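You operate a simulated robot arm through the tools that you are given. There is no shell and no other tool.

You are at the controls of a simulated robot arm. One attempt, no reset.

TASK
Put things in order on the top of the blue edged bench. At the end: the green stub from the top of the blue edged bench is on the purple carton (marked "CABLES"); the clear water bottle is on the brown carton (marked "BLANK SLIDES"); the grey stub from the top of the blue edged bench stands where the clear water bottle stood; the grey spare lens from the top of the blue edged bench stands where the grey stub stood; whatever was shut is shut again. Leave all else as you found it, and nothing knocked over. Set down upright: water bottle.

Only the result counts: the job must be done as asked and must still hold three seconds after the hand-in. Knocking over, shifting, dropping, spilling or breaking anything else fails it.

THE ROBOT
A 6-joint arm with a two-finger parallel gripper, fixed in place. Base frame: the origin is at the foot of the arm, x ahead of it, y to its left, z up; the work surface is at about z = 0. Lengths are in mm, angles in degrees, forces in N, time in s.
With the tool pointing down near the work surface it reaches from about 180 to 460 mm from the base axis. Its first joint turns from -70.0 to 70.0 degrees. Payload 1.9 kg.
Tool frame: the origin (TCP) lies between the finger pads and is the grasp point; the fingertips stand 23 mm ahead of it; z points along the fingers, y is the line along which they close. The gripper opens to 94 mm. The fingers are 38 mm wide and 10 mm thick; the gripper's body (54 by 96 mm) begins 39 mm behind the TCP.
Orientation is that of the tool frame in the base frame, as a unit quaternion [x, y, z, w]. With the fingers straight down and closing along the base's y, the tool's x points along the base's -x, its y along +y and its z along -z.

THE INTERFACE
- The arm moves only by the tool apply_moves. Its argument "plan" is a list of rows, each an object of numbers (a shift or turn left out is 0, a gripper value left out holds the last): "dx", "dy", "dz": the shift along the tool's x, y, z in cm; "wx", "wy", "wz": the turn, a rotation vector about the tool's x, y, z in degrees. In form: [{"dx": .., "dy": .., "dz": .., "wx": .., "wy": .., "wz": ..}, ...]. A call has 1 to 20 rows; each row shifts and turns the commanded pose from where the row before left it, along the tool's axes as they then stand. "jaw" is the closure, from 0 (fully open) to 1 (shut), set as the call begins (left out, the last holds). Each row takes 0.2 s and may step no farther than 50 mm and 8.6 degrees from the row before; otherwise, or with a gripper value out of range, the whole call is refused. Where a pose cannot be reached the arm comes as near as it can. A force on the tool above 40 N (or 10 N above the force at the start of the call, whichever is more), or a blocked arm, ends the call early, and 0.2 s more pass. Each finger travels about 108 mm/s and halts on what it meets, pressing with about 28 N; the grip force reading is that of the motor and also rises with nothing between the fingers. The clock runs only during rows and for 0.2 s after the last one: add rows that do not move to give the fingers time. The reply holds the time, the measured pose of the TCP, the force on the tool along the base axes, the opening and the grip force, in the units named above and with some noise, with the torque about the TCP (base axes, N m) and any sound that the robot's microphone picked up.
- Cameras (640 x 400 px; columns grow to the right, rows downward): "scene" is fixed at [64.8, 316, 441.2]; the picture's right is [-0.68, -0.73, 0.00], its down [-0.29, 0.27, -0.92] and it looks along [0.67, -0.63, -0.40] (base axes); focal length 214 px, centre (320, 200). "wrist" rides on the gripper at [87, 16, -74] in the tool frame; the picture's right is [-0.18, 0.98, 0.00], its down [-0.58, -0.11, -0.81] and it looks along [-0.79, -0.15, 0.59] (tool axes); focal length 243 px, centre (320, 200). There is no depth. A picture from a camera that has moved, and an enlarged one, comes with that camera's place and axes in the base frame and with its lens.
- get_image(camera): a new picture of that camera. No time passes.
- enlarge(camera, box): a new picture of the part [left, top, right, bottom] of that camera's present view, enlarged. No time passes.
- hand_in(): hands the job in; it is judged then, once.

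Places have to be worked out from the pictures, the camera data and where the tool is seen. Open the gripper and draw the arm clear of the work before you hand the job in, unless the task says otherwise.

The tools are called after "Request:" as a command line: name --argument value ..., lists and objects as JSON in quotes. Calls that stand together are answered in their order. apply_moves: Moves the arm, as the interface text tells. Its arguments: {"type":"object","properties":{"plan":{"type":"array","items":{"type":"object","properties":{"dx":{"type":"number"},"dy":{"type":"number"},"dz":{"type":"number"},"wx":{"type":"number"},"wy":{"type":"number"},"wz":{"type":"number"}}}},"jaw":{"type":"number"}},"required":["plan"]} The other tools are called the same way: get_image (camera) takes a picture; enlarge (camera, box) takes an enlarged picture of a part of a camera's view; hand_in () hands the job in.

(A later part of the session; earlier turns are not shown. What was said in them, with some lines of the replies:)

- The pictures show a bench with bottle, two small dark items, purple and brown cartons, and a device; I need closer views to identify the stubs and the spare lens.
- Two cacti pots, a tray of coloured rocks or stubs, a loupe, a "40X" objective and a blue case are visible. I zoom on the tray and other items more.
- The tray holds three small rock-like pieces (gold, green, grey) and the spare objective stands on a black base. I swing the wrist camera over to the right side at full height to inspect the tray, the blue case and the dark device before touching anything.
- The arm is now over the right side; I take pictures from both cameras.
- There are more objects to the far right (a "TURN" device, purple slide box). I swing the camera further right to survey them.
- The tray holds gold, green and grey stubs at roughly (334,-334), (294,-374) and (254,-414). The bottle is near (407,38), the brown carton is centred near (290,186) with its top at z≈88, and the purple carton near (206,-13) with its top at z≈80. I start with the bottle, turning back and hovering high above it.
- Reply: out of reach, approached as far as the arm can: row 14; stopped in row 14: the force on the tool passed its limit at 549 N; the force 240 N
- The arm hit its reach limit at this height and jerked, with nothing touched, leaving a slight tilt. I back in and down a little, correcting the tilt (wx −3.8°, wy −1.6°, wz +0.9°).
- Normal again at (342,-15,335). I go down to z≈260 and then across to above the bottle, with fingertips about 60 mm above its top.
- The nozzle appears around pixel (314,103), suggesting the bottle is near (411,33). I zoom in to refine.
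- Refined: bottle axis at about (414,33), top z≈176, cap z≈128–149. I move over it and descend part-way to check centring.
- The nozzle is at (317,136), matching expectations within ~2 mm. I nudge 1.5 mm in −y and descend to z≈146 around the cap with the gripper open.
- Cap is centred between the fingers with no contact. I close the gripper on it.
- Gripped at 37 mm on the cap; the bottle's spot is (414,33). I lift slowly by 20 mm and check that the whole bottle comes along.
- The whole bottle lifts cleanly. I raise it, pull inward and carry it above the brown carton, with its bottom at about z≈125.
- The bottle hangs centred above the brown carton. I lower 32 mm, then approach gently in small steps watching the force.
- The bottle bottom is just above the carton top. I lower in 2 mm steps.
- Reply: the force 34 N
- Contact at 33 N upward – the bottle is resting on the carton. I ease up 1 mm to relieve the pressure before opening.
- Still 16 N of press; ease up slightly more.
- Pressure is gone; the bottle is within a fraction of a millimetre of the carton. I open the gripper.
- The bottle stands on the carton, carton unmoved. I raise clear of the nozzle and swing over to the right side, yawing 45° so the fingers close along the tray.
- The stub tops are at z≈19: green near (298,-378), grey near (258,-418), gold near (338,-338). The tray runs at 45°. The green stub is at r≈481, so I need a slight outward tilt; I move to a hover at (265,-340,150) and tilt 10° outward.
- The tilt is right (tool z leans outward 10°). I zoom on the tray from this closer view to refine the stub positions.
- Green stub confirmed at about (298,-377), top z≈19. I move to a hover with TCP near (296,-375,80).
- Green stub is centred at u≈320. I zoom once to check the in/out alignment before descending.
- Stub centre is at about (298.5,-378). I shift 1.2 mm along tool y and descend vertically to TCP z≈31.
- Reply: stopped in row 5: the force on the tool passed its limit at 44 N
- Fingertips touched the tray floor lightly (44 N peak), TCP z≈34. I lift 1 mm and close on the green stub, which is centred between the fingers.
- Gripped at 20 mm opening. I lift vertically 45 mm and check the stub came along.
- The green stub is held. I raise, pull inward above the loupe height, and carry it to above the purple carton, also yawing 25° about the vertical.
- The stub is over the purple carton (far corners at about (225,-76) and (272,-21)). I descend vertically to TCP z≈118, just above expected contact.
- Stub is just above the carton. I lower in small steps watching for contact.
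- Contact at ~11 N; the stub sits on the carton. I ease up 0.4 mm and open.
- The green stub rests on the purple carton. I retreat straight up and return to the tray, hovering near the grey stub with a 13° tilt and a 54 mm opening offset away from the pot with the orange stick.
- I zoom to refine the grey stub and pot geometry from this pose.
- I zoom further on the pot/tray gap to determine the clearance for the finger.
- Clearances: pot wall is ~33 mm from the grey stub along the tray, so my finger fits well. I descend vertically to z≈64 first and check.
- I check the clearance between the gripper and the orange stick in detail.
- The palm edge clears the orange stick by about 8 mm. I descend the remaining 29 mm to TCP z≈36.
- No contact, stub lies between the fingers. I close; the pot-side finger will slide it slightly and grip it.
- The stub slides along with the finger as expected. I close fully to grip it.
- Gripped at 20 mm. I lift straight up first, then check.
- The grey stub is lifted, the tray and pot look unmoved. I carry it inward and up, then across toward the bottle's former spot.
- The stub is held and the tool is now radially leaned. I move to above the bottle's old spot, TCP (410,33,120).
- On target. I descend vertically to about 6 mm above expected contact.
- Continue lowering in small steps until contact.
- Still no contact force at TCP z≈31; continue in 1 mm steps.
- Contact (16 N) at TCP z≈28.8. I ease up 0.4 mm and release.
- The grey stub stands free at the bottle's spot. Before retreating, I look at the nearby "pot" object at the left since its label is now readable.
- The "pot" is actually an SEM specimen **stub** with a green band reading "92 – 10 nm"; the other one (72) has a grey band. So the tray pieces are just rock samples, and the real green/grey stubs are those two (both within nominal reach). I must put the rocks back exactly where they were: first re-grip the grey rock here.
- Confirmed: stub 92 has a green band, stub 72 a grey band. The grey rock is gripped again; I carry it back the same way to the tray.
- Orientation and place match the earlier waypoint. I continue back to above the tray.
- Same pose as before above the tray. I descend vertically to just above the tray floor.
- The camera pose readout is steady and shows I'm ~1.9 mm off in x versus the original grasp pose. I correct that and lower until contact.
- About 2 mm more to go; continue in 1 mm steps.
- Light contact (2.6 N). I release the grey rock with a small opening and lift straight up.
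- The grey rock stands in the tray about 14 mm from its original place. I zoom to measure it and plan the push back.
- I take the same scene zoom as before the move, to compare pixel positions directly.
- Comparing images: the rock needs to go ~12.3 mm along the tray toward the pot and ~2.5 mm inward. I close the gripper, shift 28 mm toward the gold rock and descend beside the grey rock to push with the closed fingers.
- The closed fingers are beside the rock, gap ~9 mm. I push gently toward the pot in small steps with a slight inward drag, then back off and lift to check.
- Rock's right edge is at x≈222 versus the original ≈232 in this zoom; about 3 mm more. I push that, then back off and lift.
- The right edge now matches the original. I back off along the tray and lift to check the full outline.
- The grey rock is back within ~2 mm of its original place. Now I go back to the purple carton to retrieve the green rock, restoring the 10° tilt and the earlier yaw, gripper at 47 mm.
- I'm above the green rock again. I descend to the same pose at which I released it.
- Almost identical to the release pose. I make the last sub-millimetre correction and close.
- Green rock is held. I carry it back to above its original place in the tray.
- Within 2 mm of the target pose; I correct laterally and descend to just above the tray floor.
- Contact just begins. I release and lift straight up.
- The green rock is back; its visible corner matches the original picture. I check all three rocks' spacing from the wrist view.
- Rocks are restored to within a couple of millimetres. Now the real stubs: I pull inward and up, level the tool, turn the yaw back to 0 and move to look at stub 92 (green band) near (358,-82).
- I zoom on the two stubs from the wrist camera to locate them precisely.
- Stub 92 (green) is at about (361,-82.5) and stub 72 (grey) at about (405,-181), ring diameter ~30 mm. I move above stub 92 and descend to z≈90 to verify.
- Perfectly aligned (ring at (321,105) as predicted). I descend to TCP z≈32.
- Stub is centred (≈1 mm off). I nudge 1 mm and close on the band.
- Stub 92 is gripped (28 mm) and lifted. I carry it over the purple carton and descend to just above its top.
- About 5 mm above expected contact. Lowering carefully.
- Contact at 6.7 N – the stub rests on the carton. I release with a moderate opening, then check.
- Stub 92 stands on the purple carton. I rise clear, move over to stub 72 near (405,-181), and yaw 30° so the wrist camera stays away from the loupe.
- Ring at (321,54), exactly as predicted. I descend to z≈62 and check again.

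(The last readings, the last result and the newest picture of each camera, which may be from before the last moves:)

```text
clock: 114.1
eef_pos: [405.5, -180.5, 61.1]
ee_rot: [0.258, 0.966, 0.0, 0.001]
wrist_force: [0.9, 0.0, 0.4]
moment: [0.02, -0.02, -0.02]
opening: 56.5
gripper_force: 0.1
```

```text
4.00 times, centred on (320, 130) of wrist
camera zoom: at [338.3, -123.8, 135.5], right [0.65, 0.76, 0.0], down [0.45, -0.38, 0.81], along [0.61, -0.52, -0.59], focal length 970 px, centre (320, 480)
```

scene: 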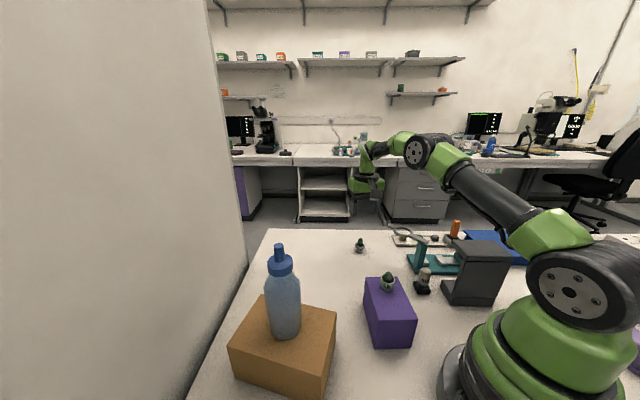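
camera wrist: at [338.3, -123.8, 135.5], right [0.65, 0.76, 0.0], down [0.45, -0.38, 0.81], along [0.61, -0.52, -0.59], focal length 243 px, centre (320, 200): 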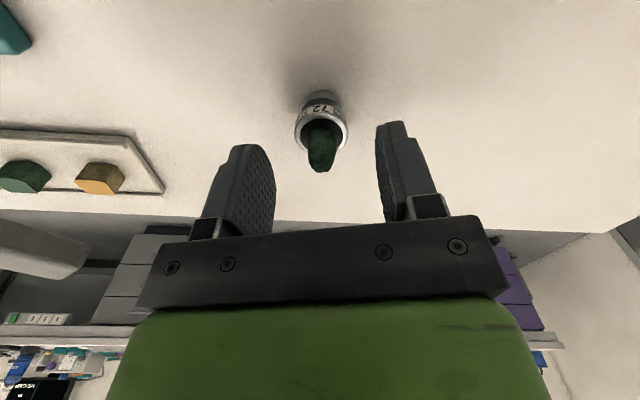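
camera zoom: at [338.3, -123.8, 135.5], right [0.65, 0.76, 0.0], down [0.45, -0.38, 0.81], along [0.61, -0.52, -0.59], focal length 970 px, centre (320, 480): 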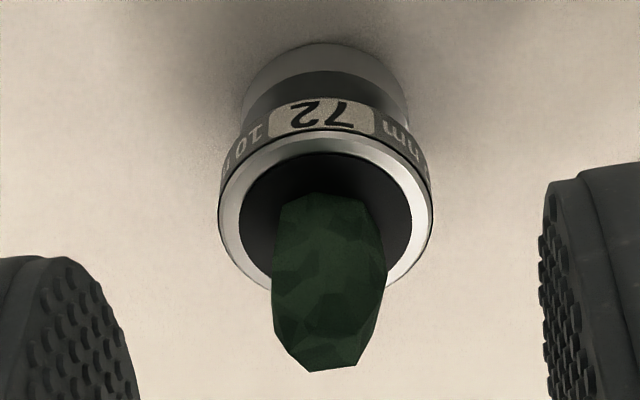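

Aligned within 1 mm. I descend to TCP z≈32 and close on the band.

Request:
apply_moves --plan '[{"dz": 1.5, "dy": 0.07}, {"dz": 1.0}, {"dz": 0.43}, {}]'

Request:
get_image --camera "wrist"

Request:
apply_moves --plan '[{}, {}, {}]' --jaw 1

Request:
get_image --camera "wrist"

```text
clock: 115.1
eef_pos: [404.2, -179.0, 33.3]
ee_rot: [0.257, 0.966, 0.0, 0.0]
wrist_force: [0.0, 0.6, -0.3]
moment: [0.01, 0.02, -0.02]
opening: 56.3
gripper_force: 0.0
```

```text
taken
camera wrist: at [338.1, -122.6, 106.4], right [0.65, 0.76, 0.0], down [0.45, -0.38, 0.81], along [0.61, -0.52, -0.59], focal length 243 px, centre (320, 200)
```

wrist: 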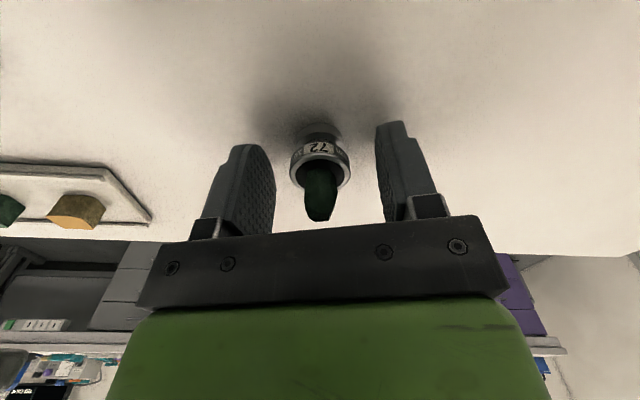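

```text
clock: 115.9
eef_pos: [404.9, -178.8, 31.5]
ee_rot: [0.258, 0.966, 0.0, 0.001]
wrist_force: [-0.5, -0.1, -1.0]
moment: [0.01, 0.0, 0.0]
opening: 28.2
gripper_force: 27.7
```

```text
taken
camera wrist: at [338.1, -122.6, 106.6], right [0.65, 0.76, 0.0], down [0.45, -0.38, 0.81], along [0.61, -0.52, -0.59], focal length 243 px, centre (320, 200)
```

wrist: 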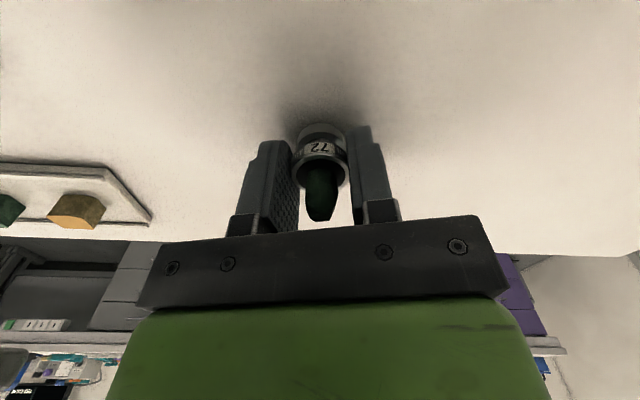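

Stub 72 is gripped; its spot is at about (405,-180.5). I lift it and carry it to the bottle's former spot (414,33).

Request:
apply_moves --plan '[{"dz": -0.5}, {"dz": -2.5}, {"dz": -4}, {}, {"dx": 1.974, "dy": 3.77}, {"dx": 1.974, "dy": 3.77}, {"dx": 1.974, "dy": 3.77}, {"dx": 1.974, "dy": 3.77}, {"dx": 1.974, "dy": 3.77}, {}, {}]'

Request:
get_image --camera "wrist"

Request:
get_image --camera "scene"

```text
clock: 118.3
eef_pos: [414.3, 32.4, 102.2]
ee_rot: [0.258, 0.966, 0.0, -0.001]
wrist_force: [-0.6, 0.1, 0.0]
moment: [0.01, -0.02, 0.0]
opening: 28.1
gripper_force: 28.1
```

```text
taken
camera wrist: at [347.6, 89.8, 176.2], right [0.65, 0.76, 0.0], down [0.45, -0.38, 0.81], along [0.61, -0.52, -0.59], focal length 243 px, centre (320, 200)
```

wrist: 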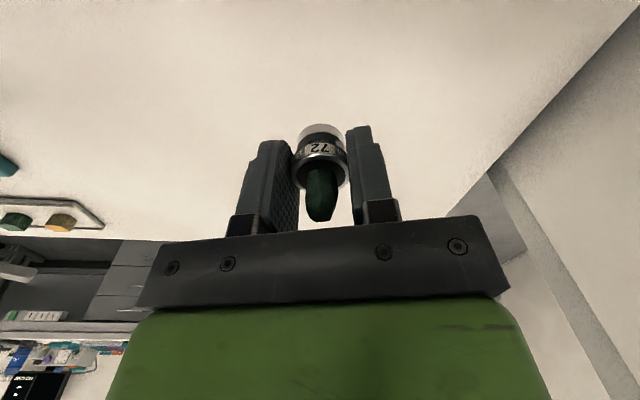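

```text
taken
```

scene: 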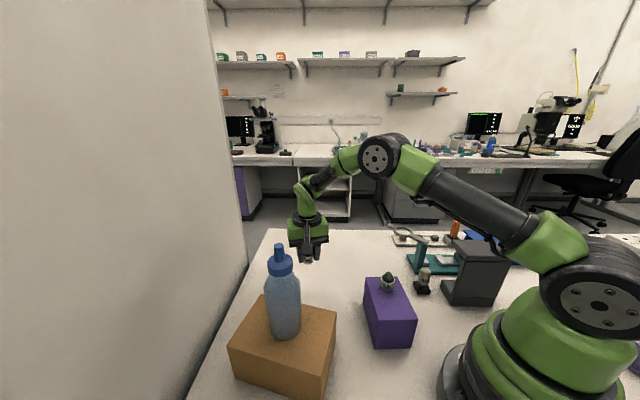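

Slight correction of ~1 mm to match the bottle's axis (413.9,32), then descend to just above the table.

Request:
apply_moves --plan '[{"dx": 0.07, "dy": -0.1}, {"dz": 2.5}, {"dz": 2.5}, {"dz": 1.2}, {"dz": 0.45}, {}]'

Request:
apply_moves --plan '[{"dz": 0.12}, {}]'

Request:
get_image --camera "wrist"

```text
clock: 119.7
eef_pos: [413.5, 32.9, 35.6]
ee_rot: [0.257, 0.966, 0.001, 0.0]
wrist_force: [-0.4, 0.3, -0.3]
moment: [-0.01, 0.02, -0.01]
opening: 28.3
gripper_force: 28.1
```

```text
clock: 120.3
eef_pos: [413.9, 34.8, 34.3]
ee_rot: [0.258, 0.966, 0.0, 0.0]
wrist_force: [-0.8, 0.2, -0.6]
moment: [0.0, 0.01, 0.02]
opening: 28.4
gripper_force: 28.0
```

```text
taken
camera wrist: at [346.0, 89.8, 108.7], right [0.65, 0.76, 0.0], down [0.45, -0.38, 0.81], along [0.61, -0.52, -0.59], focal length 243 px, centre (320, 200)
```

wrist: 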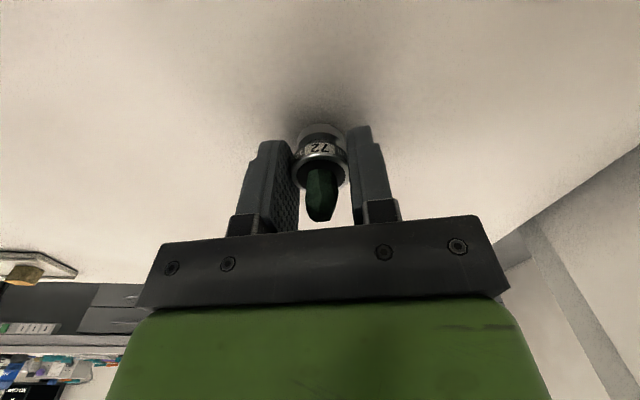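

About 2 mm above the table; continue.

Request:
apply_moves --plan '[{"dz": 0.12}, {}]'

Request:
apply_moves --plan '[{"dz": 0.08}, {}]'

Request:
apply_moves --plan '[{"dz": 0.06}, {}]'

```text
clock: 120.9
eef_pos: [412.4, 32.5, 33.9]
ee_rot: [0.258, 0.966, 0.0, 0.0]
wrist_force: [0.4, 0.5, -0.5]
moment: [-0.01, -0.02, 0.03]
opening: 28.5
gripper_force: 27.7
```

```text
clock: 121.5
eef_pos: [411.5, 32.4, 32.1]
ee_rot: [0.257, 0.966, 0.0, 0.0]
wrist_force: [-0.1, -0.8, 0.4]
moment: [0.01, -0.01, 0.01]
opening: 28.4
gripper_force: 27.9
```

```text
clock: 122.1
eef_pos: [413.4, 33.0, 32.2]
ee_rot: [0.258, 0.966, 0.0, 0.001]
wrist_force: [0.6, -0.1, -0.4]
moment: [-0.03, -0.01, 0.03]
opening: 28.3
gripper_force: 28.0
```

Request:
apply_moves --plan '[{"dz": 0.06}, {}]'

Request:
apply_moves --plan '[{"dz": 0.05}, {}]'

```text
clock: 122.7
eef_pos: [412.4, 34.1, 31.2]
ee_rot: [0.258, 0.966, 0.001, 0.0]
wrist_force: [-1.0, -1.3, 0.7]
moment: [-0.01, 0.02, 0.0]
opening: 28.3
gripper_force: 27.8
```

```text
clock: 123.3
eef_pos: [413.8, 33.3, 32.7]
ee_rot: [0.258, 0.966, 0.001, 0.001]
wrist_force: [-2.5, 0.7, 10.1]
moment: [0.0, 0.08, 0.0]
opening: 28.4
gripper_force: 27.9
```

Contact (10 N). I release stub 72 here and look.

Request:
apply_moves --plan '[{"dz": -0.03}, {}, {}]' --jaw 0.4

Request:
get_image --camera "wrist"

```text
clock: 124.1
eef_pos: [412.4, 33.3, 32.3]
ee_rot: [0.258, 0.966, 0.0, 0.0]
wrist_force: [-0.5, -0.6, 0.7]
moment: [0.03, 0.01, -0.01]
opening: 56.6
gripper_force: 0.0
```

```text
taken
camera wrist: at [345.3, 89.4, 106.5], right [0.65, 0.76, 0.0], down [0.45, -0.38, 0.81], along [0.61, -0.52, -0.59], focal length 243 px, centre (320, 200)
```

wrist: 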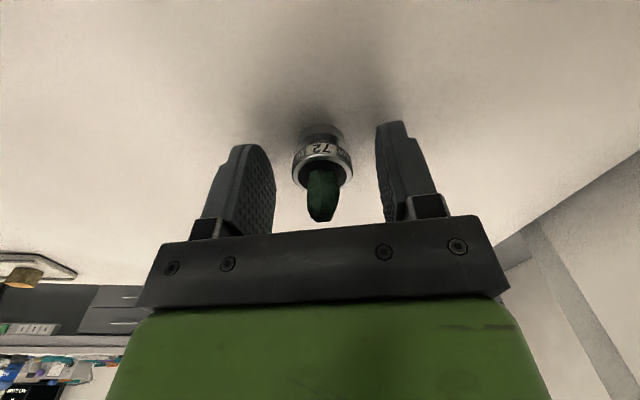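

Stub 72 stands at the bottle's old spot. Now the lens: I rise, move over to above (188,-160) at z≈180 and yaw to 90° so the gripper body runs along base x, away from the dark device and the loupe post.

Request:
apply_moves --plan '[{"dz": -4.9}, {"dz": -4.9}, {"dz": -4.9}, {"dx": 1.416, "dy": -3.979}, {"dx": 1.416, "dy": -3.979}, {"dx": 1.416, "dy": -3.979}, {"dx": 1.416, "dy": -3.979}, {"dx": 1.416, "dy": -3.979}, {"dx": 1.416, "dy": -3.979}, {"dx": 1.416, "dy": -3.979}, {"wz": 7.5}, {"wz": 7.5}, {"wz": 7.5}, {"wz": 7.5}, {"wz": 7.5}, {"wz": 7.5}, {"wz": 7.5}, {"wz": 7.5}, {}]'

Request:
get_image --camera "wrist"

Request:
get_image --camera "scene"

```text
clock: 128.1
eef_pos: [188.7, -158.5, 179.3]
ee_rot: [0.707, 0.707, 0.001, 0.0]
wrist_force: [-0.6, -0.5, 0.5]
moment: [0.0, -0.02, -0.03]
opening: 56.8
gripper_force: 0.0
```

```text
taken
camera wrist: at [203.9, -73.1, 253.3], right [0.98, -0.18, 0.0], down [-0.11, -0.58, 0.81], along [-0.15, -0.79, -0.59], focal length 243 px, centre (320, 200)
```

wrist: 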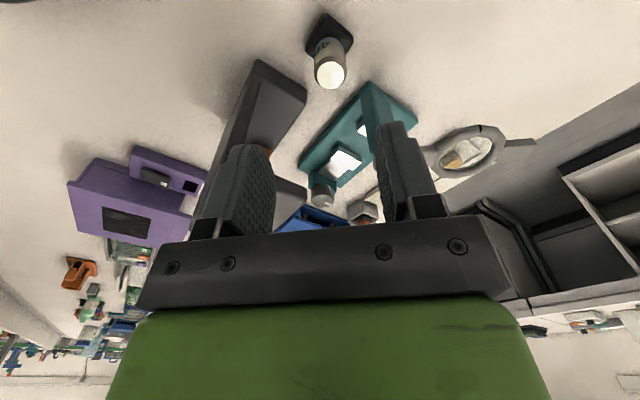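

```text
taken
```

scene: 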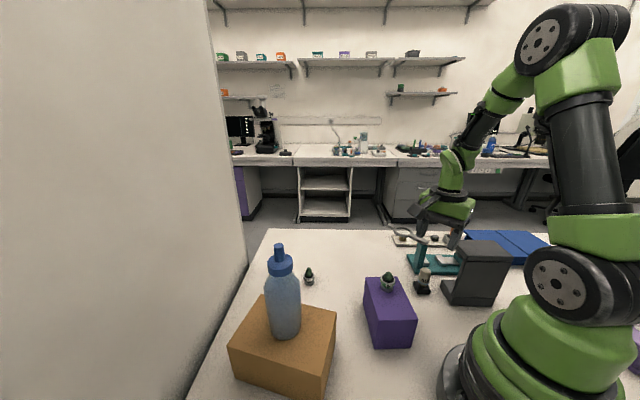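

Request:
enlarge --camera "wrist" --box '[270, 0, 400, 110]'

Request:
enlarge --camera "scene" --box '[395, 225, 475, 305]'

```text
3.64 times, centred on (335, 55) of wrist
camera zoom: at [203.9, -73.1, 253.3], right [0.98, -0.18, 0.0], down [-0.11, -0.58, 0.81], along [-0.15, -0.79, -0.59], focal length 882 px, centre (266, 727)
```

zoom: 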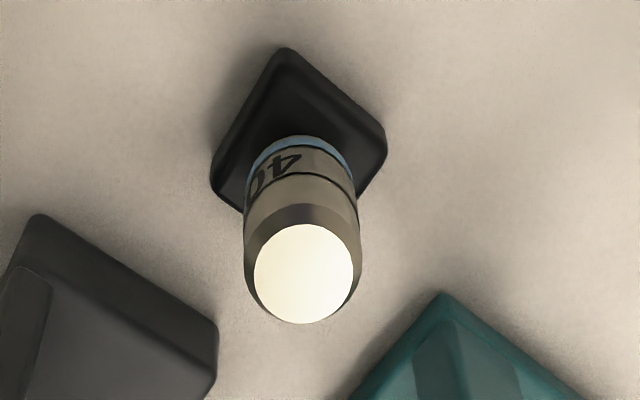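

```text
5.00 times, centred on (435, 265) of scene
camera zoom: at [64.8, 316.0, 441.2], right [-0.68, -0.73, 0.0], down [-0.29, 0.27, -0.92], along [0.67, -0.63, -0.4], focal length 1072 px, centre (-255, -125)
```

zoom: 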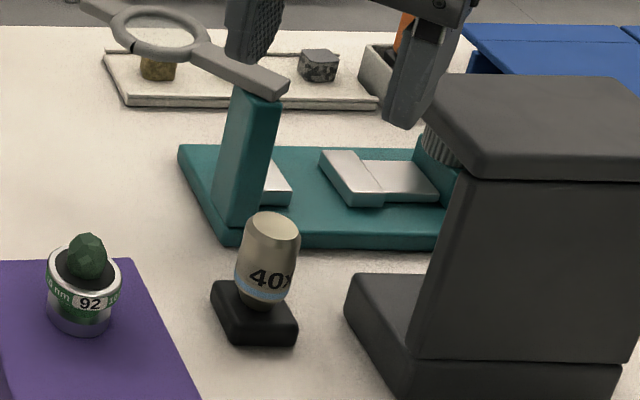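

The lens axis is at about (195,-164), top z≈67, on a square black base. Clearances to the dark device and the loupe post are >10 mm with this yaw. I align and descend to z≈100 to verify.

Request:
apply_moves --plan '[{"dx": -0.44, "dy": 0.71}, {"dz": 2.7}, {"dz": 2.7}, {"dz": 2.5}, {}]'

Request:
get_image --camera "wrist"

Request:
enlarge --camera "scene" --box '[370, 190, 500, 310]'

```text
clock: 129.1
eef_pos: [194.8, -163.8, 112.0]
ee_rot: [0.709, 0.705, 0.001, 0.001]
wrist_force: [-4.8, 3.6, 34.6]
moment: [-1.04, 1.47, -0.35]
opening: 56.6
gripper_force: 0.0
stopped in row 4: the force on the tool passed its limit at 212 N (the readings are from after the stop); the commanded pose is now the measured one
```

```text
taken
camera wrist: at [211.2, -77.5, 185.2], right [0.98, -0.19, 0.0], down [-0.11, -0.58, 0.81], along [-0.15, -0.79, -0.59], focal length 243 px, centre (320, 200)
```

wrist: 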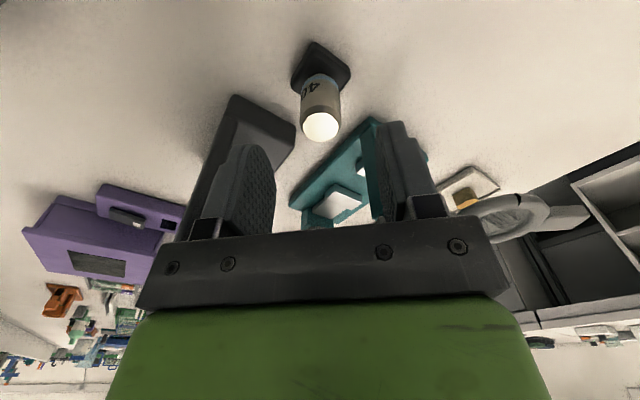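

```text
3.33 times, centred on (435, 250) of scene
camera zoom: at [64.8, 316.0, 441.1], right [-0.68, -0.73, 0.0], down [-0.29, 0.27, -0.92], along [0.67, -0.63, -0.4], focal length 715 px, centre (-63, 33)
```

zoom: 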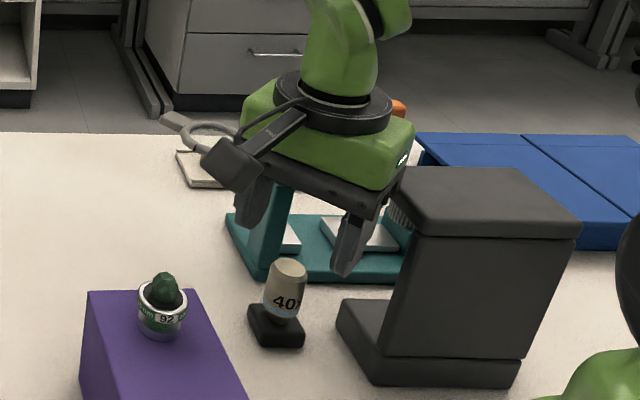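

The palm's corner touched something at offset (−42,−30) from the TCP – evidently the top plate of the dark device, which is taller than I thought. I raise straight up right away.

Request:
apply_moves --plan '[{"dz": -1.5}, {"dz": -3.5}, {}]'

Request:
enlarge --camera "scene" --box '[395, 225, 475, 305]'

Request:
get_image --camera "scene"

Request:
get_image --camera "wrist"

```text
clock: 129.9
eef_pos: [194.7, -162.7, 161.8]
ee_rot: [0.708, 0.706, 0.0, 0.0]
wrist_force: [-0.5, 0.1, 0.7]
moment: [-0.01, -0.02, 0.01]
opening: 56.8
gripper_force: 0.1
```

```text
5.00 times, centred on (435, 265) of scene
camera zoom: at [64.8, 316.0, 441.2], right [-0.68, -0.73, 0.0], down [-0.29, 0.27, -0.92], along [0.67, -0.63, -0.4], focal length 1072 px, centre (-255, -125)
```

zoom: 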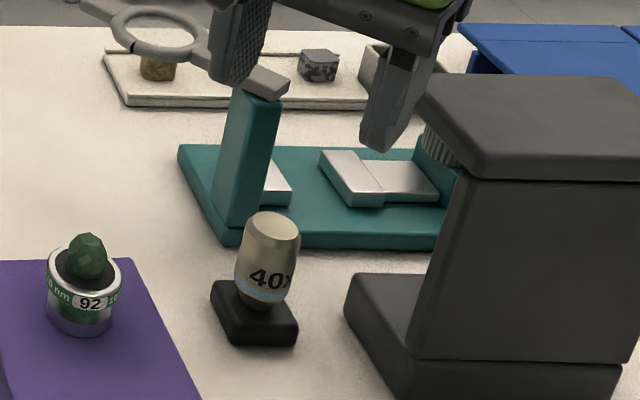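

```text
taken
```

scene: 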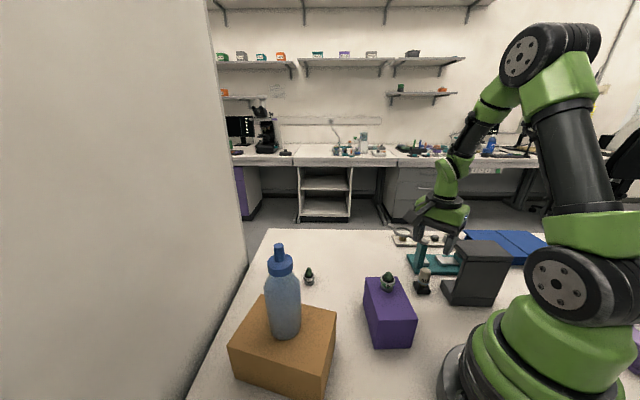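

```text
taken
camera wrist: at [210.8, -76.9, 235.2], right [0.98, -0.19, 0.0], down [-0.11, -0.58, 0.81], along [-0.15, -0.79, -0.59], focal length 243 px, centre (320, 200)
```

wrist: 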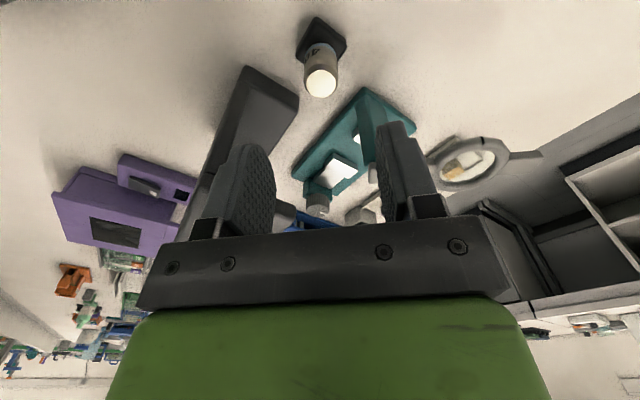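

The dark device did not move (same pixels). Its top plate is at z≈151 with its near edge along x+y≈−42, so I need a different yaw and an offset grip. I zoom on lens and teal post to plan it precisely.

Request:
enlarge --camera "wrist" --box '[200, 0, 430, 140]'

Request:
enlarge --camera "wrist" --box '[280, 0, 380, 110]'

```text
2.78 times, centred on (315, 70) of wrist
camera zoom: at [210.8, -76.9, 235.2], right [0.98, -0.19, 0.0], down [-0.11, -0.58, 0.81], along [-0.15, -0.79, -0.59], focal length 675 px, centre (334, 562)
```

zoom: 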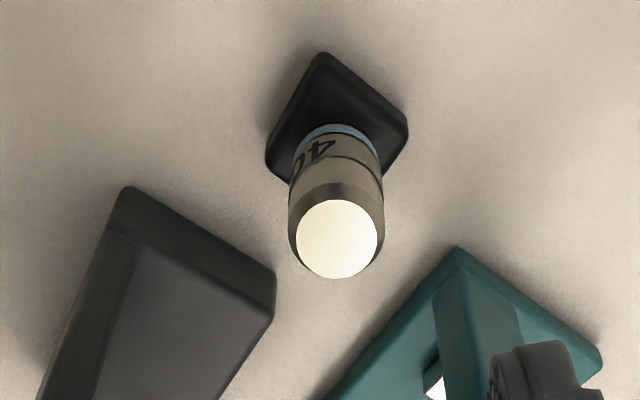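

```text
3.64 times, centred on (330, 55) of wrist
camera zoom: at [210.8, -76.9, 235.2], right [0.98, -0.19, 0.0], down [-0.11, -0.58, 0.81], along [-0.15, -0.79, -0.59], focal length 882 px, centre (284, 727)
```

zoom: 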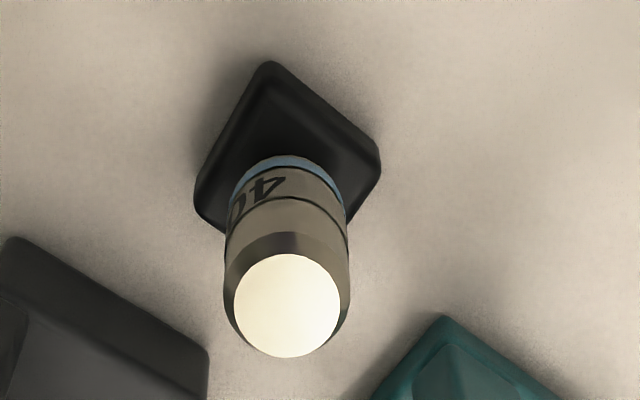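

Lens axis ≈ (195,-165). With yaw 108° and the gripper shifted 10 mm away along its x, gaps to the plate edge and the loupe/post are about 14 mm. I rotate, shift, and descend to z≈105.

Request:
apply_moves --plan '[{"wz": 6}, {"wz": 6}, {"wz": 6}, {"dx": 0.9, "dy": 0.03}, {"dz": 1.5}, {"dz": 1.5}, {"dz": 1.5}, {"dz": 1.1}, {}]'

Request:
get_image --camera "wrist"

Request:
enlarge --camera "scene" --box '[370, 190, 500, 310]'

```text
clock: 131.9
eef_pos: [196.2, -154.7, 102.8]
ee_rot: [0.81, 0.587, 0.001, 0.001]
wrist_force: [-0.4, 0.3, 0.2]
moment: [0.0, 0.01, 0.01]
opening: 56.4
gripper_force: 0.0
```

```text
taken
camera wrist: at [238.6, -78.3, 178.0], right [0.88, -0.48, 0.0], down [-0.29, -0.52, 0.81], along [-0.39, -0.71, -0.59], focal length 243 px, centre (320, 200)
```

wrist: 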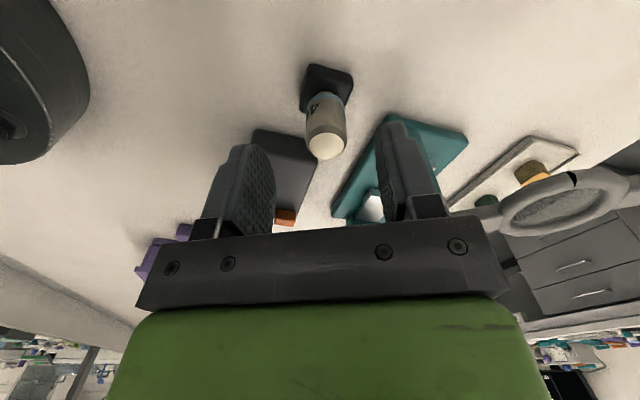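

```text
3.33 times, centred on (435, 250) of scene
camera zoom: at [64.8, 316.0, 441.2], right [-0.68, -0.73, 0.0], down [-0.29, 0.27, -0.92], along [0.67, -0.63, -0.4], focal length 715 px, centre (-63, 33)
```

zoom: 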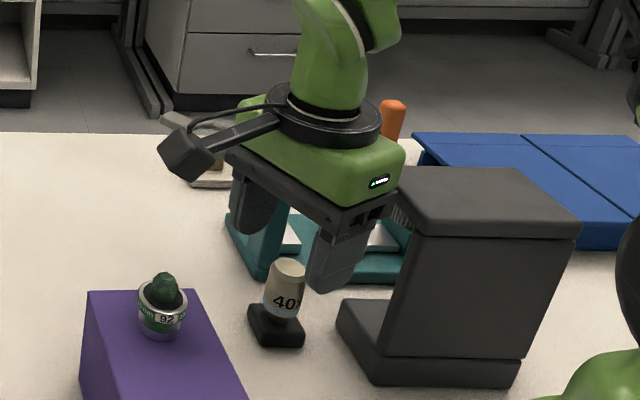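

Below plate level without contact. The lens is ~2 mm off centre in tool y; I correct and descend to TCP z≈50.

Request:
apply_moves --plan '[{"dy": 0.18}, {"dz": 1.5}, {"dz": 1.5}, {"dz": 1.4}, {"dz": 1.0}, {}]'

Request:
get_image --camera "wrist"

Request:
enlarge --camera "scene" --box '[370, 190, 500, 310]'

```text
clock: 133.3
eef_pos: [199.7, -156.5, 49.2]
ee_rot: [0.81, 0.586, 0.0, 0.001]
wrist_force: [-1.1, 0.6, -0.4]
moment: [-0.01, 0.0, 0.02]
opening: 56.4
gripper_force: 0.1
```

```text
taken
camera wrist: at [241.9, -79.7, 123.7], right [0.88, -0.48, 0.0], down [-0.29, -0.52, 0.81], along [-0.39, -0.71, -0.59], focal length 243 px, centre (320, 200)
```

wrist: 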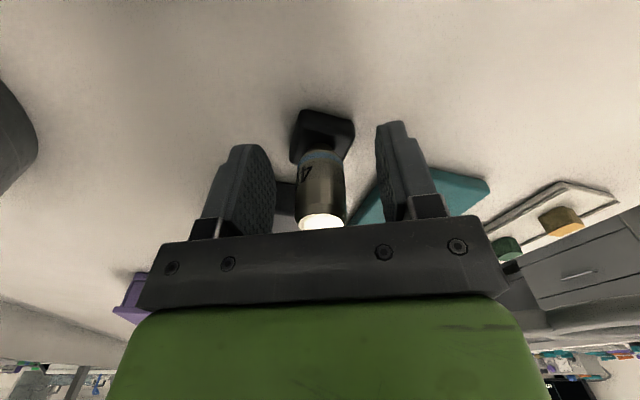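

```text
3.33 times, centred on (435, 250) of scene
camera zoom: at [64.8, 316.0, 441.2], right [-0.68, -0.73, 0.0], down [-0.29, 0.27, -0.92], along [0.67, -0.63, -0.4], focal length 715 px, centre (-63, 33)
```

zoom: 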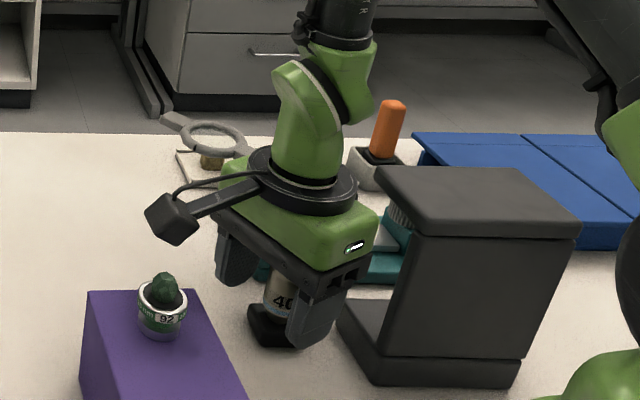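

Lens sits ~1 mm off centre the other way; I correct and close gently on the lens body.

Request:
apply_moves --plan '[{"dy": -0.12}, {}, {}]'

Request:
enlarge --camera "wrist" --box '[220, 90, 440, 240]'

```text
clock: 134.1
eef_pos: [198.2, -154.4, 50.1]
ee_rot: [0.81, 0.586, 0.0, 0.0]
wrist_force: [-0.3, -0.3, 0.2]
moment: [0.02, 0.03, -0.01]
opening: 56.2
gripper_force: 0.0
```

```text
2.67 times, centred on (330, 165) of wrist
camera zoom: at [240.6, -78.8, 124.0], right [0.88, -0.48, 0.0], down [-0.29, -0.52, 0.81], along [-0.39, -0.71, -0.59], focal length 647 px, centre (293, 293)
```

zoom: 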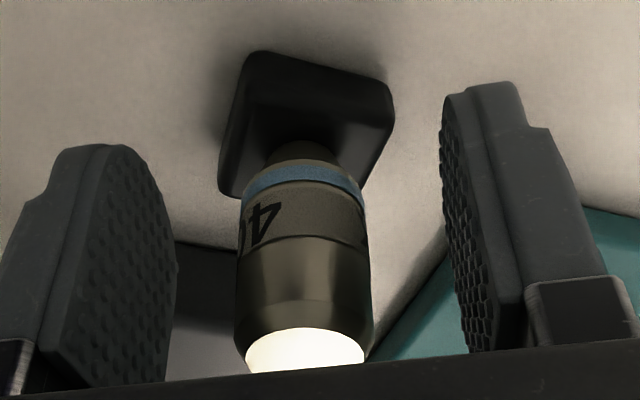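

Centred now. I close the gripper on the lens body.

Request:
apply_moves --plan '[{}, {}, {}]' --jaw 1

Request:
get_image --camera "wrist"

```text
clock: 134.9
eef_pos: [198.4, -155.6, 50.0]
ee_rot: [0.81, 0.586, 0.0, 0.001]
wrist_force: [1.5, 1.0, 0.5]
moment: [0.02, -0.01, 0.0]
opening: 25.0
gripper_force: 28.1
```

```text
taken
camera wrist: at [240.6, -78.8, 124.0], right [0.88, -0.48, 0.0], down [-0.29, -0.52, 0.81], along [-0.39, -0.71, -0.59], focal length 243 px, centre (320, 200)
```

wrist: 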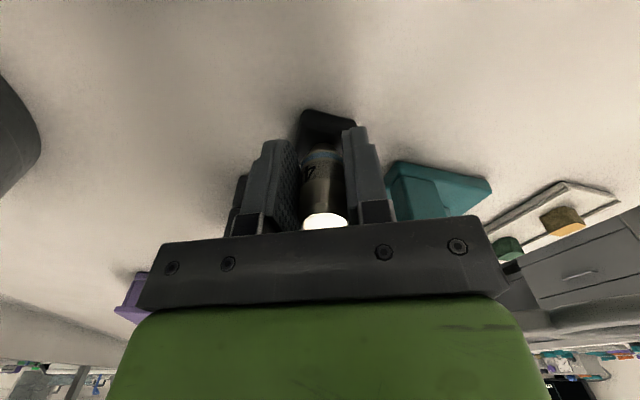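

Gripped at 25 mm. I lift slowly by ~15 mm to see whether the black base comes along.

Request:
apply_moves --plan '[{"dz": -0.5}, {"dz": -1.0}, {}]'

Request:
get_image --camera "wrist"

Request:
enlarge --camera "scene" --box '[390, 240, 470, 310]'

```text
clock: 135.7
eef_pos: [198.3, -154.7, 65.2]
ee_rot: [0.81, 0.586, 0.001, 0.001]
wrist_force: [0.8, 0.0, -1.2]
moment: [-0.03, -0.03, -0.03]
opening: 25.0
gripper_force: 28.7
```

```text
taken
camera wrist: at [240.7, -78.7, 139.3], right [0.88, -0.48, 0.0], down [-0.29, -0.52, 0.81], along [-0.39, -0.71, -0.59], focal length 243 px, centre (320, 200)
```

wrist: 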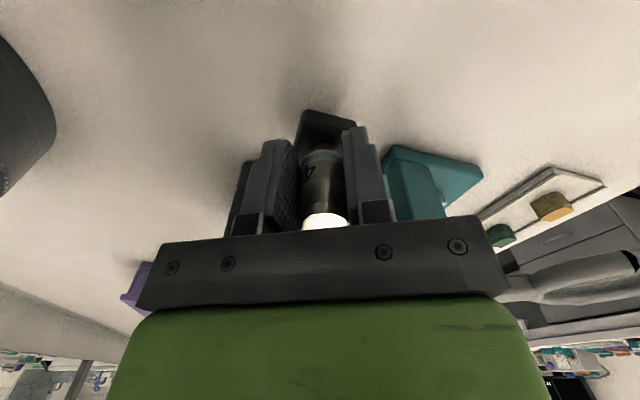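

```text
5.71 times, centred on (430, 275) of scene
camera zoom: at [64.8, 316.0, 441.2], right [-0.68, -0.73, 0.0], down [-0.29, 0.27, -0.92], along [0.67, -0.63, -0.4], focal length 1226 px, centre (-309, -229)
```

zoom: 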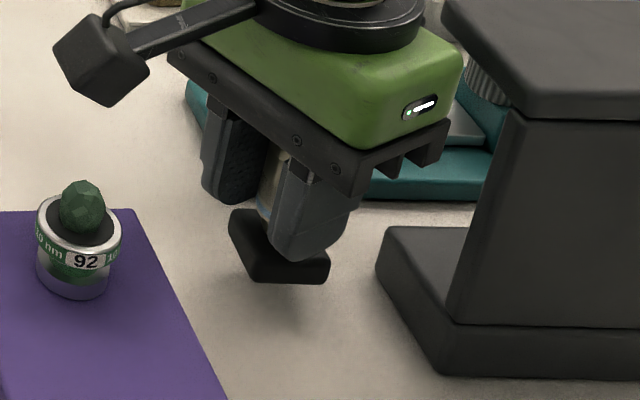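

The black base is part of the lens; it comes along. I raise it to z≈200, above the loupe and plate, and carry it to stub 72's former spot.

Request:
apply_moves --plan '[{"dz": -2.0}, {"dz": -3.0}, {"dz": -4.2}, {"dz": -4.3}, {}, {"dx": 1.012, "dy": 4.08}, {"dx": 1.012, "dy": 4.08}, {"dx": 1.012, "dy": 4.08}, {"dx": 1.012, "dy": 4.08}, {"dx": 1.012, "dy": 4.08}, {}, {}]'

Request:
get_image --camera "wrist"

Request:
get_image --camera "scene"

```text
clock: 138.3
eef_pos: [409.2, -171.0, 198.6]
ee_rot: [0.81, 0.587, 0.0, 0.0]
wrist_force: [0.4, -0.5, -0.6]
moment: [0.0, 0.02, 0.0]
opening: 24.9
gripper_force: 28.1
```

```text
taken
camera wrist: at [451.0, -93.7, 273.4], right [0.88, -0.48, 0.0], down [-0.29, -0.52, 0.81], along [-0.39, -0.71, -0.59], focal length 243 px, centre (320, 200)
```

wrist: 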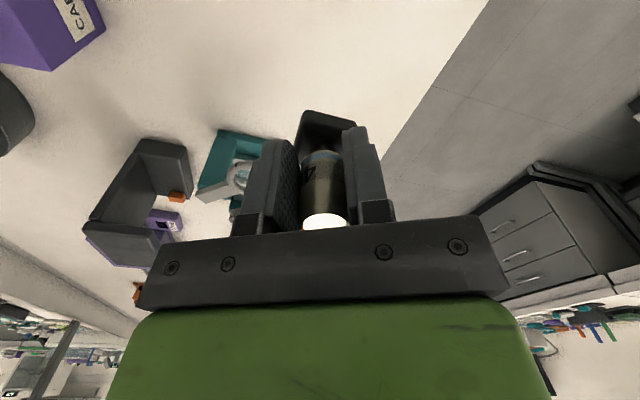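

```text
taken
```

scene: 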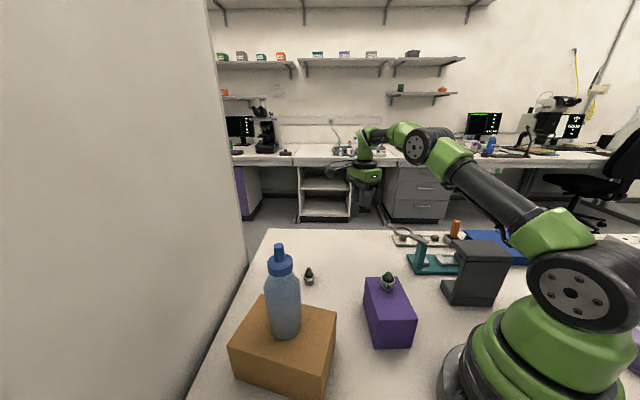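

Over the target within 1 mm. I correct and descend to just above the table.

Request:
apply_moves --plan '[{"dx": -0.06, "dy": -0.06, "dz": 3.5}, {"dz": 3.5}, {"dz": 3.5}, {"dz": 2.5}, {"dz": 1.3}, {}]'

Request:
get_image --camera "wrist"

Request:
enlarge --camera "scene" --box '[300, 190, 430, 290]'

```text
clock: 139.7
eef_pos: [406.6, -171.2, 58.0]
ee_rot: [0.811, 0.585, 0.001, 0.001]
wrist_force: [0.4, 0.4, -1.4]
moment: [0.04, 0.0, -0.03]
opening: 24.8
gripper_force: 27.6
```

```text
taken
camera wrist: at [449.5, -94.9, 131.2], right [0.88, -0.48, 0.0], down [-0.29, -0.52, 0.81], along [-0.39, -0.71, -0.59], focal length 243 px, centre (320, 200)
```

wrist: 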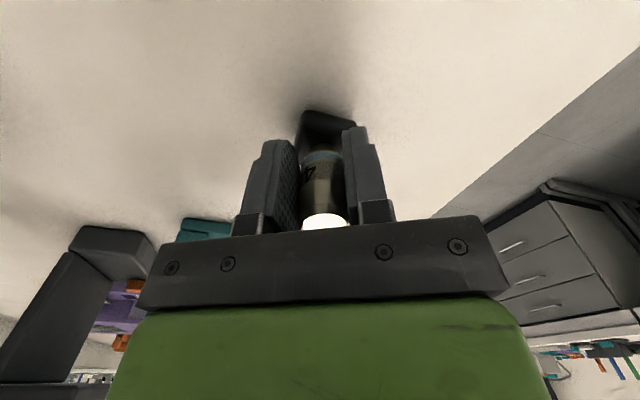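

```text
4.00 times, centred on (365, 240) of scene
camera zoom: at [64.8, 316.0, 441.2], right [-0.68, -0.73, 0.0], down [-0.29, 0.27, -0.92], along [0.67, -0.63, -0.4], focal length 858 px, centre (140, 40)
```

zoom: 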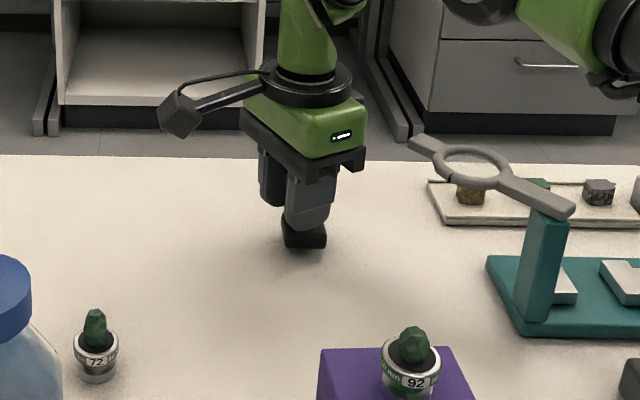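

Lens base ~7 mm above the table at (404,-181). Lowering gently.

Request:
apply_moves --plan '[{"dy": 0.05, "dx": 0.05, "dz": 0.25}, {"dz": 0.2}, {}]'

Request:
apply_moves --plan '[{"dz": 0.12}, {}]'

Request:
apply_moves --plan '[{"dz": 0.08}, {}]'

Request:
apply_moves --plan '[{"dz": 0.06}, {}]'

```text
clock: 140.5
eef_pos: [408.9, -170.8, 53.1]
ee_rot: [0.81, 0.587, 0.001, 0.0]
wrist_force: [0.6, -0.3, -1.3]
moment: [-0.01, -0.03, 0.01]
opening: 24.8
gripper_force: 28.1
```

```text
clock: 141.1
eef_pos: [408.0, -171.9, 51.9]
ee_rot: [0.81, 0.586, 0.001, 0.001]
wrist_force: [-0.4, 0.9, -0.5]
moment: [0.0, 0.01, -0.03]
opening: 24.8
gripper_force: 28.3
```

```text
clock: 141.7
eef_pos: [407.2, -171.4, 50.5]
ee_rot: [0.81, 0.587, 0.0, 0.0]
wrist_force: [-0.1, -0.3, -0.9]
moment: [0.01, 0.01, 0.01]
opening: 24.9
gripper_force: 28.0
```

```text
clock: 142.3
eef_pos: [407.0, -171.1, 50.7]
ee_rot: [0.81, 0.586, 0.0, 0.001]
wrist_force: [0.2, -0.9, -1.9]
moment: [0.04, 0.01, 0.01]
opening: 24.7
gripper_force: 27.8
```

Request:
apply_moves --plan '[{"dz": 0.05}, {}]'

Request:
apply_moves --plan '[{"dz": 0.05}, {}]'

Request:
enlarge --camera "wrist" --box '[240, 80, 400, 240]'

```text
clock: 142.9
eef_pos: [407.3, -171.0, 49.5]
ee_rot: [0.81, 0.587, 0.001, 0.001]
wrist_force: [-0.3, -0.3, 1.1]
moment: [-0.02, 0.04, 0.01]
opening: 24.9
gripper_force: 28.6
```

```text
clock: 143.5
eef_pos: [408.3, -170.4, 50.1]
ee_rot: [0.81, 0.586, 0.001, 0.0]
wrist_force: [-3.0, 1.2, 11.3]
moment: [-0.02, 0.29, -0.04]
opening: 25.0
gripper_force: 27.6
```

```text
2.50 times, centred on (320, 160) of wrist
camera zoom: at [450.2, -94.5, 123.9], right [0.88, -0.48, 0.0], down [-0.29, -0.52, 0.81], along [-0.39, -0.71, -0.59], focal length 606 px, centre (320, 300)
```

zoom: 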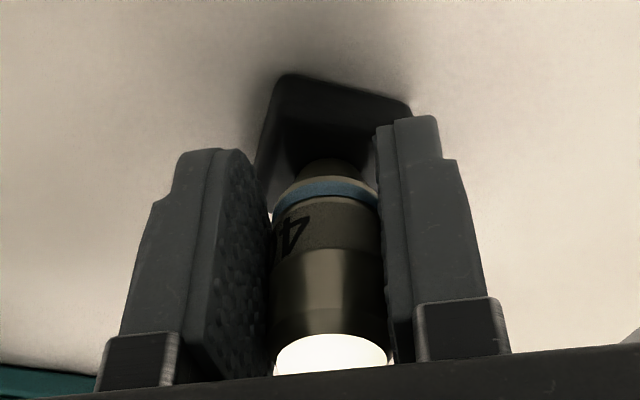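

Contact at 11 N, lens at about (405,-181). I ease slightly and release.

Request:
apply_moves --plan '[{"dz": -0.03}, {}]'

Request:
apply_moves --plan '[{}, {}, {}]' --jaw 0.35

Request:
get_image --camera "wrist"

```text
clock: 144.1
eef_pos: [407.8, -170.8, 49.8]
ee_rot: [0.81, 0.586, 0.001, 0.001]
wrist_force: [0.6, 0.6, 3.7]
moment: [0.06, 0.05, 0.0]
opening: 24.8
gripper_force: 27.8
```

```text
clock: 144.9
eef_pos: [407.3, -170.9, 50.4]
ee_rot: [0.81, 0.586, 0.002, 0.001]
wrist_force: [0.1, -0.1, 0.5]
moment: [0.0, 0.0, 0.01]
opening: 61.0
gripper_force: 0.1
```

```text
taken
camera wrist: at [450.3, -94.6, 124.0], right [0.88, -0.48, 0.0], down [-0.29, -0.52, 0.81], along [-0.39, -0.71, -0.59], focal length 243 px, centre (320, 200)
```

wrist: 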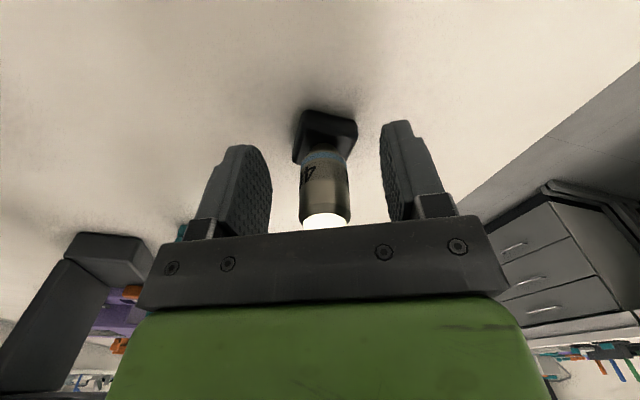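

The lens stands free. I rise straight up and withdraw to a clear position.

Request:
apply_moves --plan '[{"dz": -1.5}, {"dz": -3.5}, {"dz": -4.5}, {"dz": -4.5}, {"dx": 2.03, "dy": -3.57, "dz": -2.0}, {"dx": 2.03, "dy": -3.57, "dz": -2.0}, {"dx": 2.03, "dy": -3.57, "dz": -2.0}, {"dx": 2.03, "dy": -3.57, "dz": -2.0}, {"dx": 2.03, "dy": -3.57, "dz": -2.0}, {}]'

Request:
get_image --camera "scene"

Request:
get_image --camera "wrist"

```text
clock: 147.1
eef_pos: [268.3, -16.7, 290.0]
ee_rot: [0.811, 0.586, 0.0, 0.001]
wrist_force: [0.1, 0.4, -1.0]
moment: [-0.01, -0.01, -0.02]
opening: 61.3
gripper_force: 0.1
```

```text
taken
```

scene: 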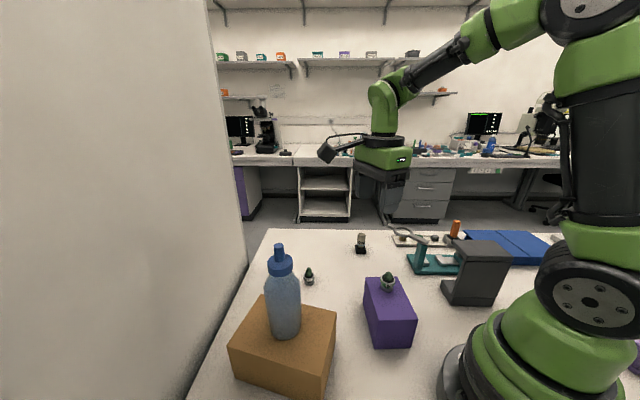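

```text
taken
camera wrist: at [310.9, 59.3, 364.9], right [0.88, -0.48, 0.0], down [-0.29, -0.52, 0.81], along [-0.39, -0.71, -0.59], focal length 243 px, centre (320, 200)
```

wrist: 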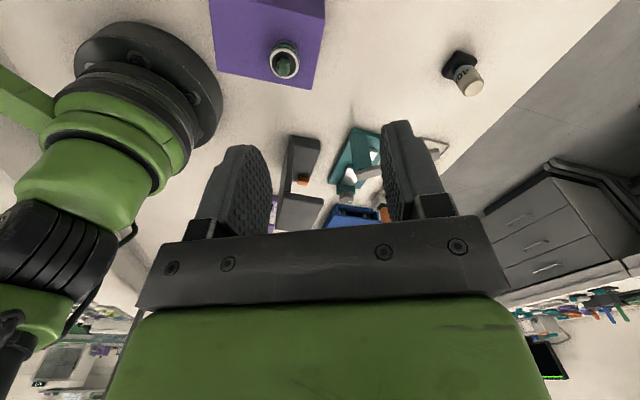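

All items are in place. I do a final check of the tray, the dark device and the other objects against the initial pictures.

Request:
enlarge --camera "scene" --box '[380, 215, 470, 271]'

Request:
enlarge --camera "scene" --box '[340, 210, 500, 310]'

Request:
enlarge --camera "scene" --box '[200, 210, 360, 310]'

Request:
enlarge --camera "scene" --box '[420, 200, 640, 340]'

Request:
enlarge --camera "scene" --box '[200, 280, 440, 400]'

```text
7.11 times, centred on (425, 243) of scene
camera zoom: at [64.8, 316.0, 441.2], right [-0.68, -0.73, 0.0], down [-0.29, 0.27, -0.92], along [0.67, -0.63, -0.4], focal length 1525 px, centre (-427, -106)
```

zoom: 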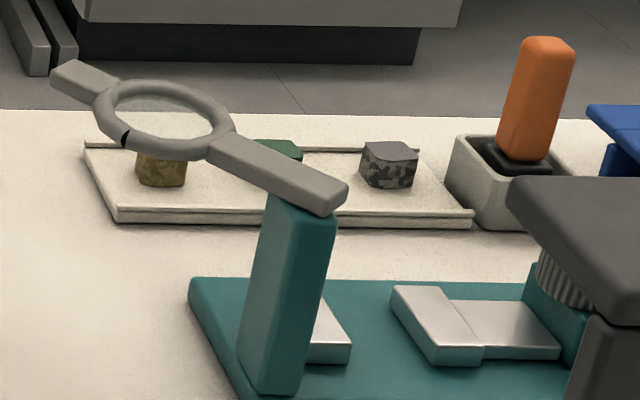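

```text
4.00 times, centred on (420, 260) of scene
camera zoom: at [64.8, 316.0, 441.2], right [-0.68, -0.73, 0.0], down [-0.29, 0.27, -0.92], along [0.67, -0.63, -0.4], focal length 858 px, centre (-80, -40)
```

zoom: 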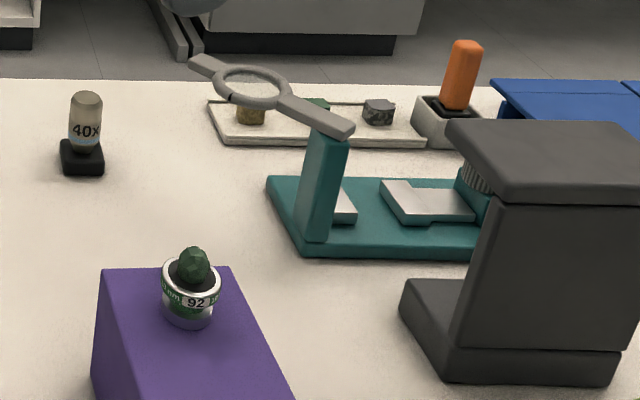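

```text
4.00 times, centred on (280, 260) of scene
camera zoom: at [64.8, 316.0, 441.2], right [-0.68, -0.73, 0.0], down [-0.29, 0.27, -0.92], along [0.67, -0.63, -0.4], focal length 858 px, centre (480, -40)
```

zoom: 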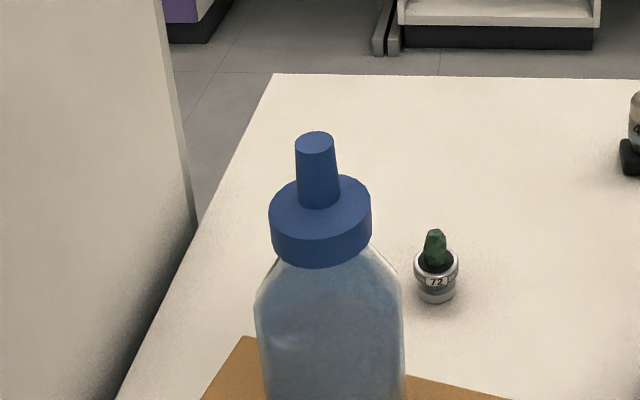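

```text
2.86 times, centred on (530, 270) of scene
camera zoom: at [64.8, 316.0, 441.2], right [-0.68, -0.73, 0.0], down [-0.29, 0.27, -0.92], along [0.67, -0.63, -0.4], focal length 613 px, centre (-280, 0)
```

zoom: 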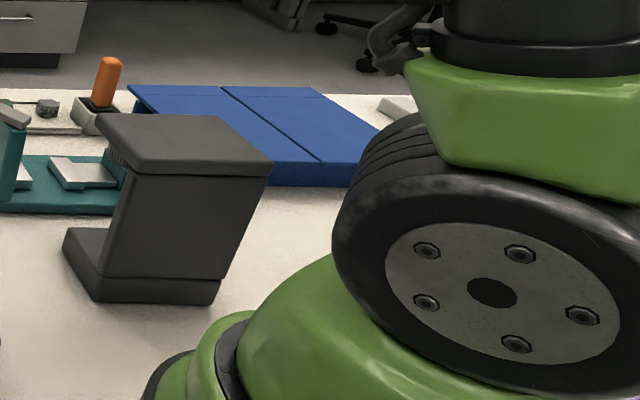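

```text
2.67 times, centred on (320, 340) of scene
camera zoom: at [64.8, 316.0, 441.2], right [-0.68, -0.73, 0.0], down [-0.29, 0.27, -0.92], along [0.67, -0.63, -0.4], focal length 572 px, centre (320, -173)
```

zoom: 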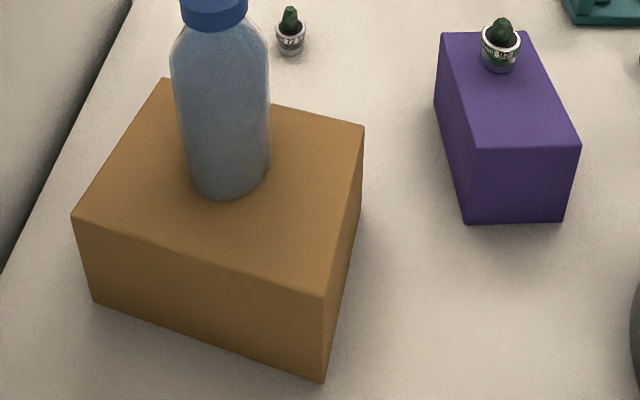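

Everything matches: the dark device, cartons, tray rocks and other items are where they were. Stub 92 is on CABLES, the bottle is upright on BLANK SLIDES, stub 72 is at the bottle's spot and the lens is at stub 72's spot. I open the gripper fully with the arm clear.

Request:
apply_moves --plan '[{"dz": -1.0}, {}, {}]' --jaw 0

```text
clock: 147.9
eef_pos: [267.3, -18.9, 300.0]
ee_rot: [0.81, 0.586, 0.001, 0.001]
wrist_force: [0.1, 0.3, 0.0]
moment: [0.01, 0.02, 0.0]
opening: 94.0
gripper_force: 0.0
```

The gripper is open and the arm is clear of the work; I hand the job in.

Request:
hand_in

```text
The job is handed in.
```

I've handed the job in, and all four placements are done. Along the way I moved two wrong objects and had to put them back, and I bumped one device.

**Final positions**
- **Green stub:** the green-banded stub, number 92, stands on the purple CABLES carton.
- **Water bottle:** it stands upright on the brown BLANK SLIDES carton.
- **Grey stub:** the grey-banded stub, number 72, stands where the bottle stood, within about 1–2 mm.
- **Spare lens:** the 40X lens stands where stub 72 stood, within about 1 mm. Its black base is attached, so it moved with the lens.
- **Shut items:** I opened nothing, so nothing needed shutting again.

**What went wrong on the way**
- **Wrong objects moved first:** I took the green and grey rock samples in the tray for the stubs, and had moved both before I could read the real stubs' labels. I put both back. The green rock matches the first pictures. The grey one is about 2 mm off, and both may be turned by a few degrees.
- **Dark device bumped:** on my first approach to the lens, the gripper pressed down on the top of the dark grey device, peaking at 212 N. Later pictures show it in the same place as before.
- **Tray pressed:** the fingertips also pressed on the tray at about 44 N while I was picking up the green rock. The tray did not move.

In the last pictures nothing is knocked over, and the cartons, tray, loupe and orange stick's pot look unmoved. If the check is very strict about the grey rock's position, that is the most likely thing to fail.
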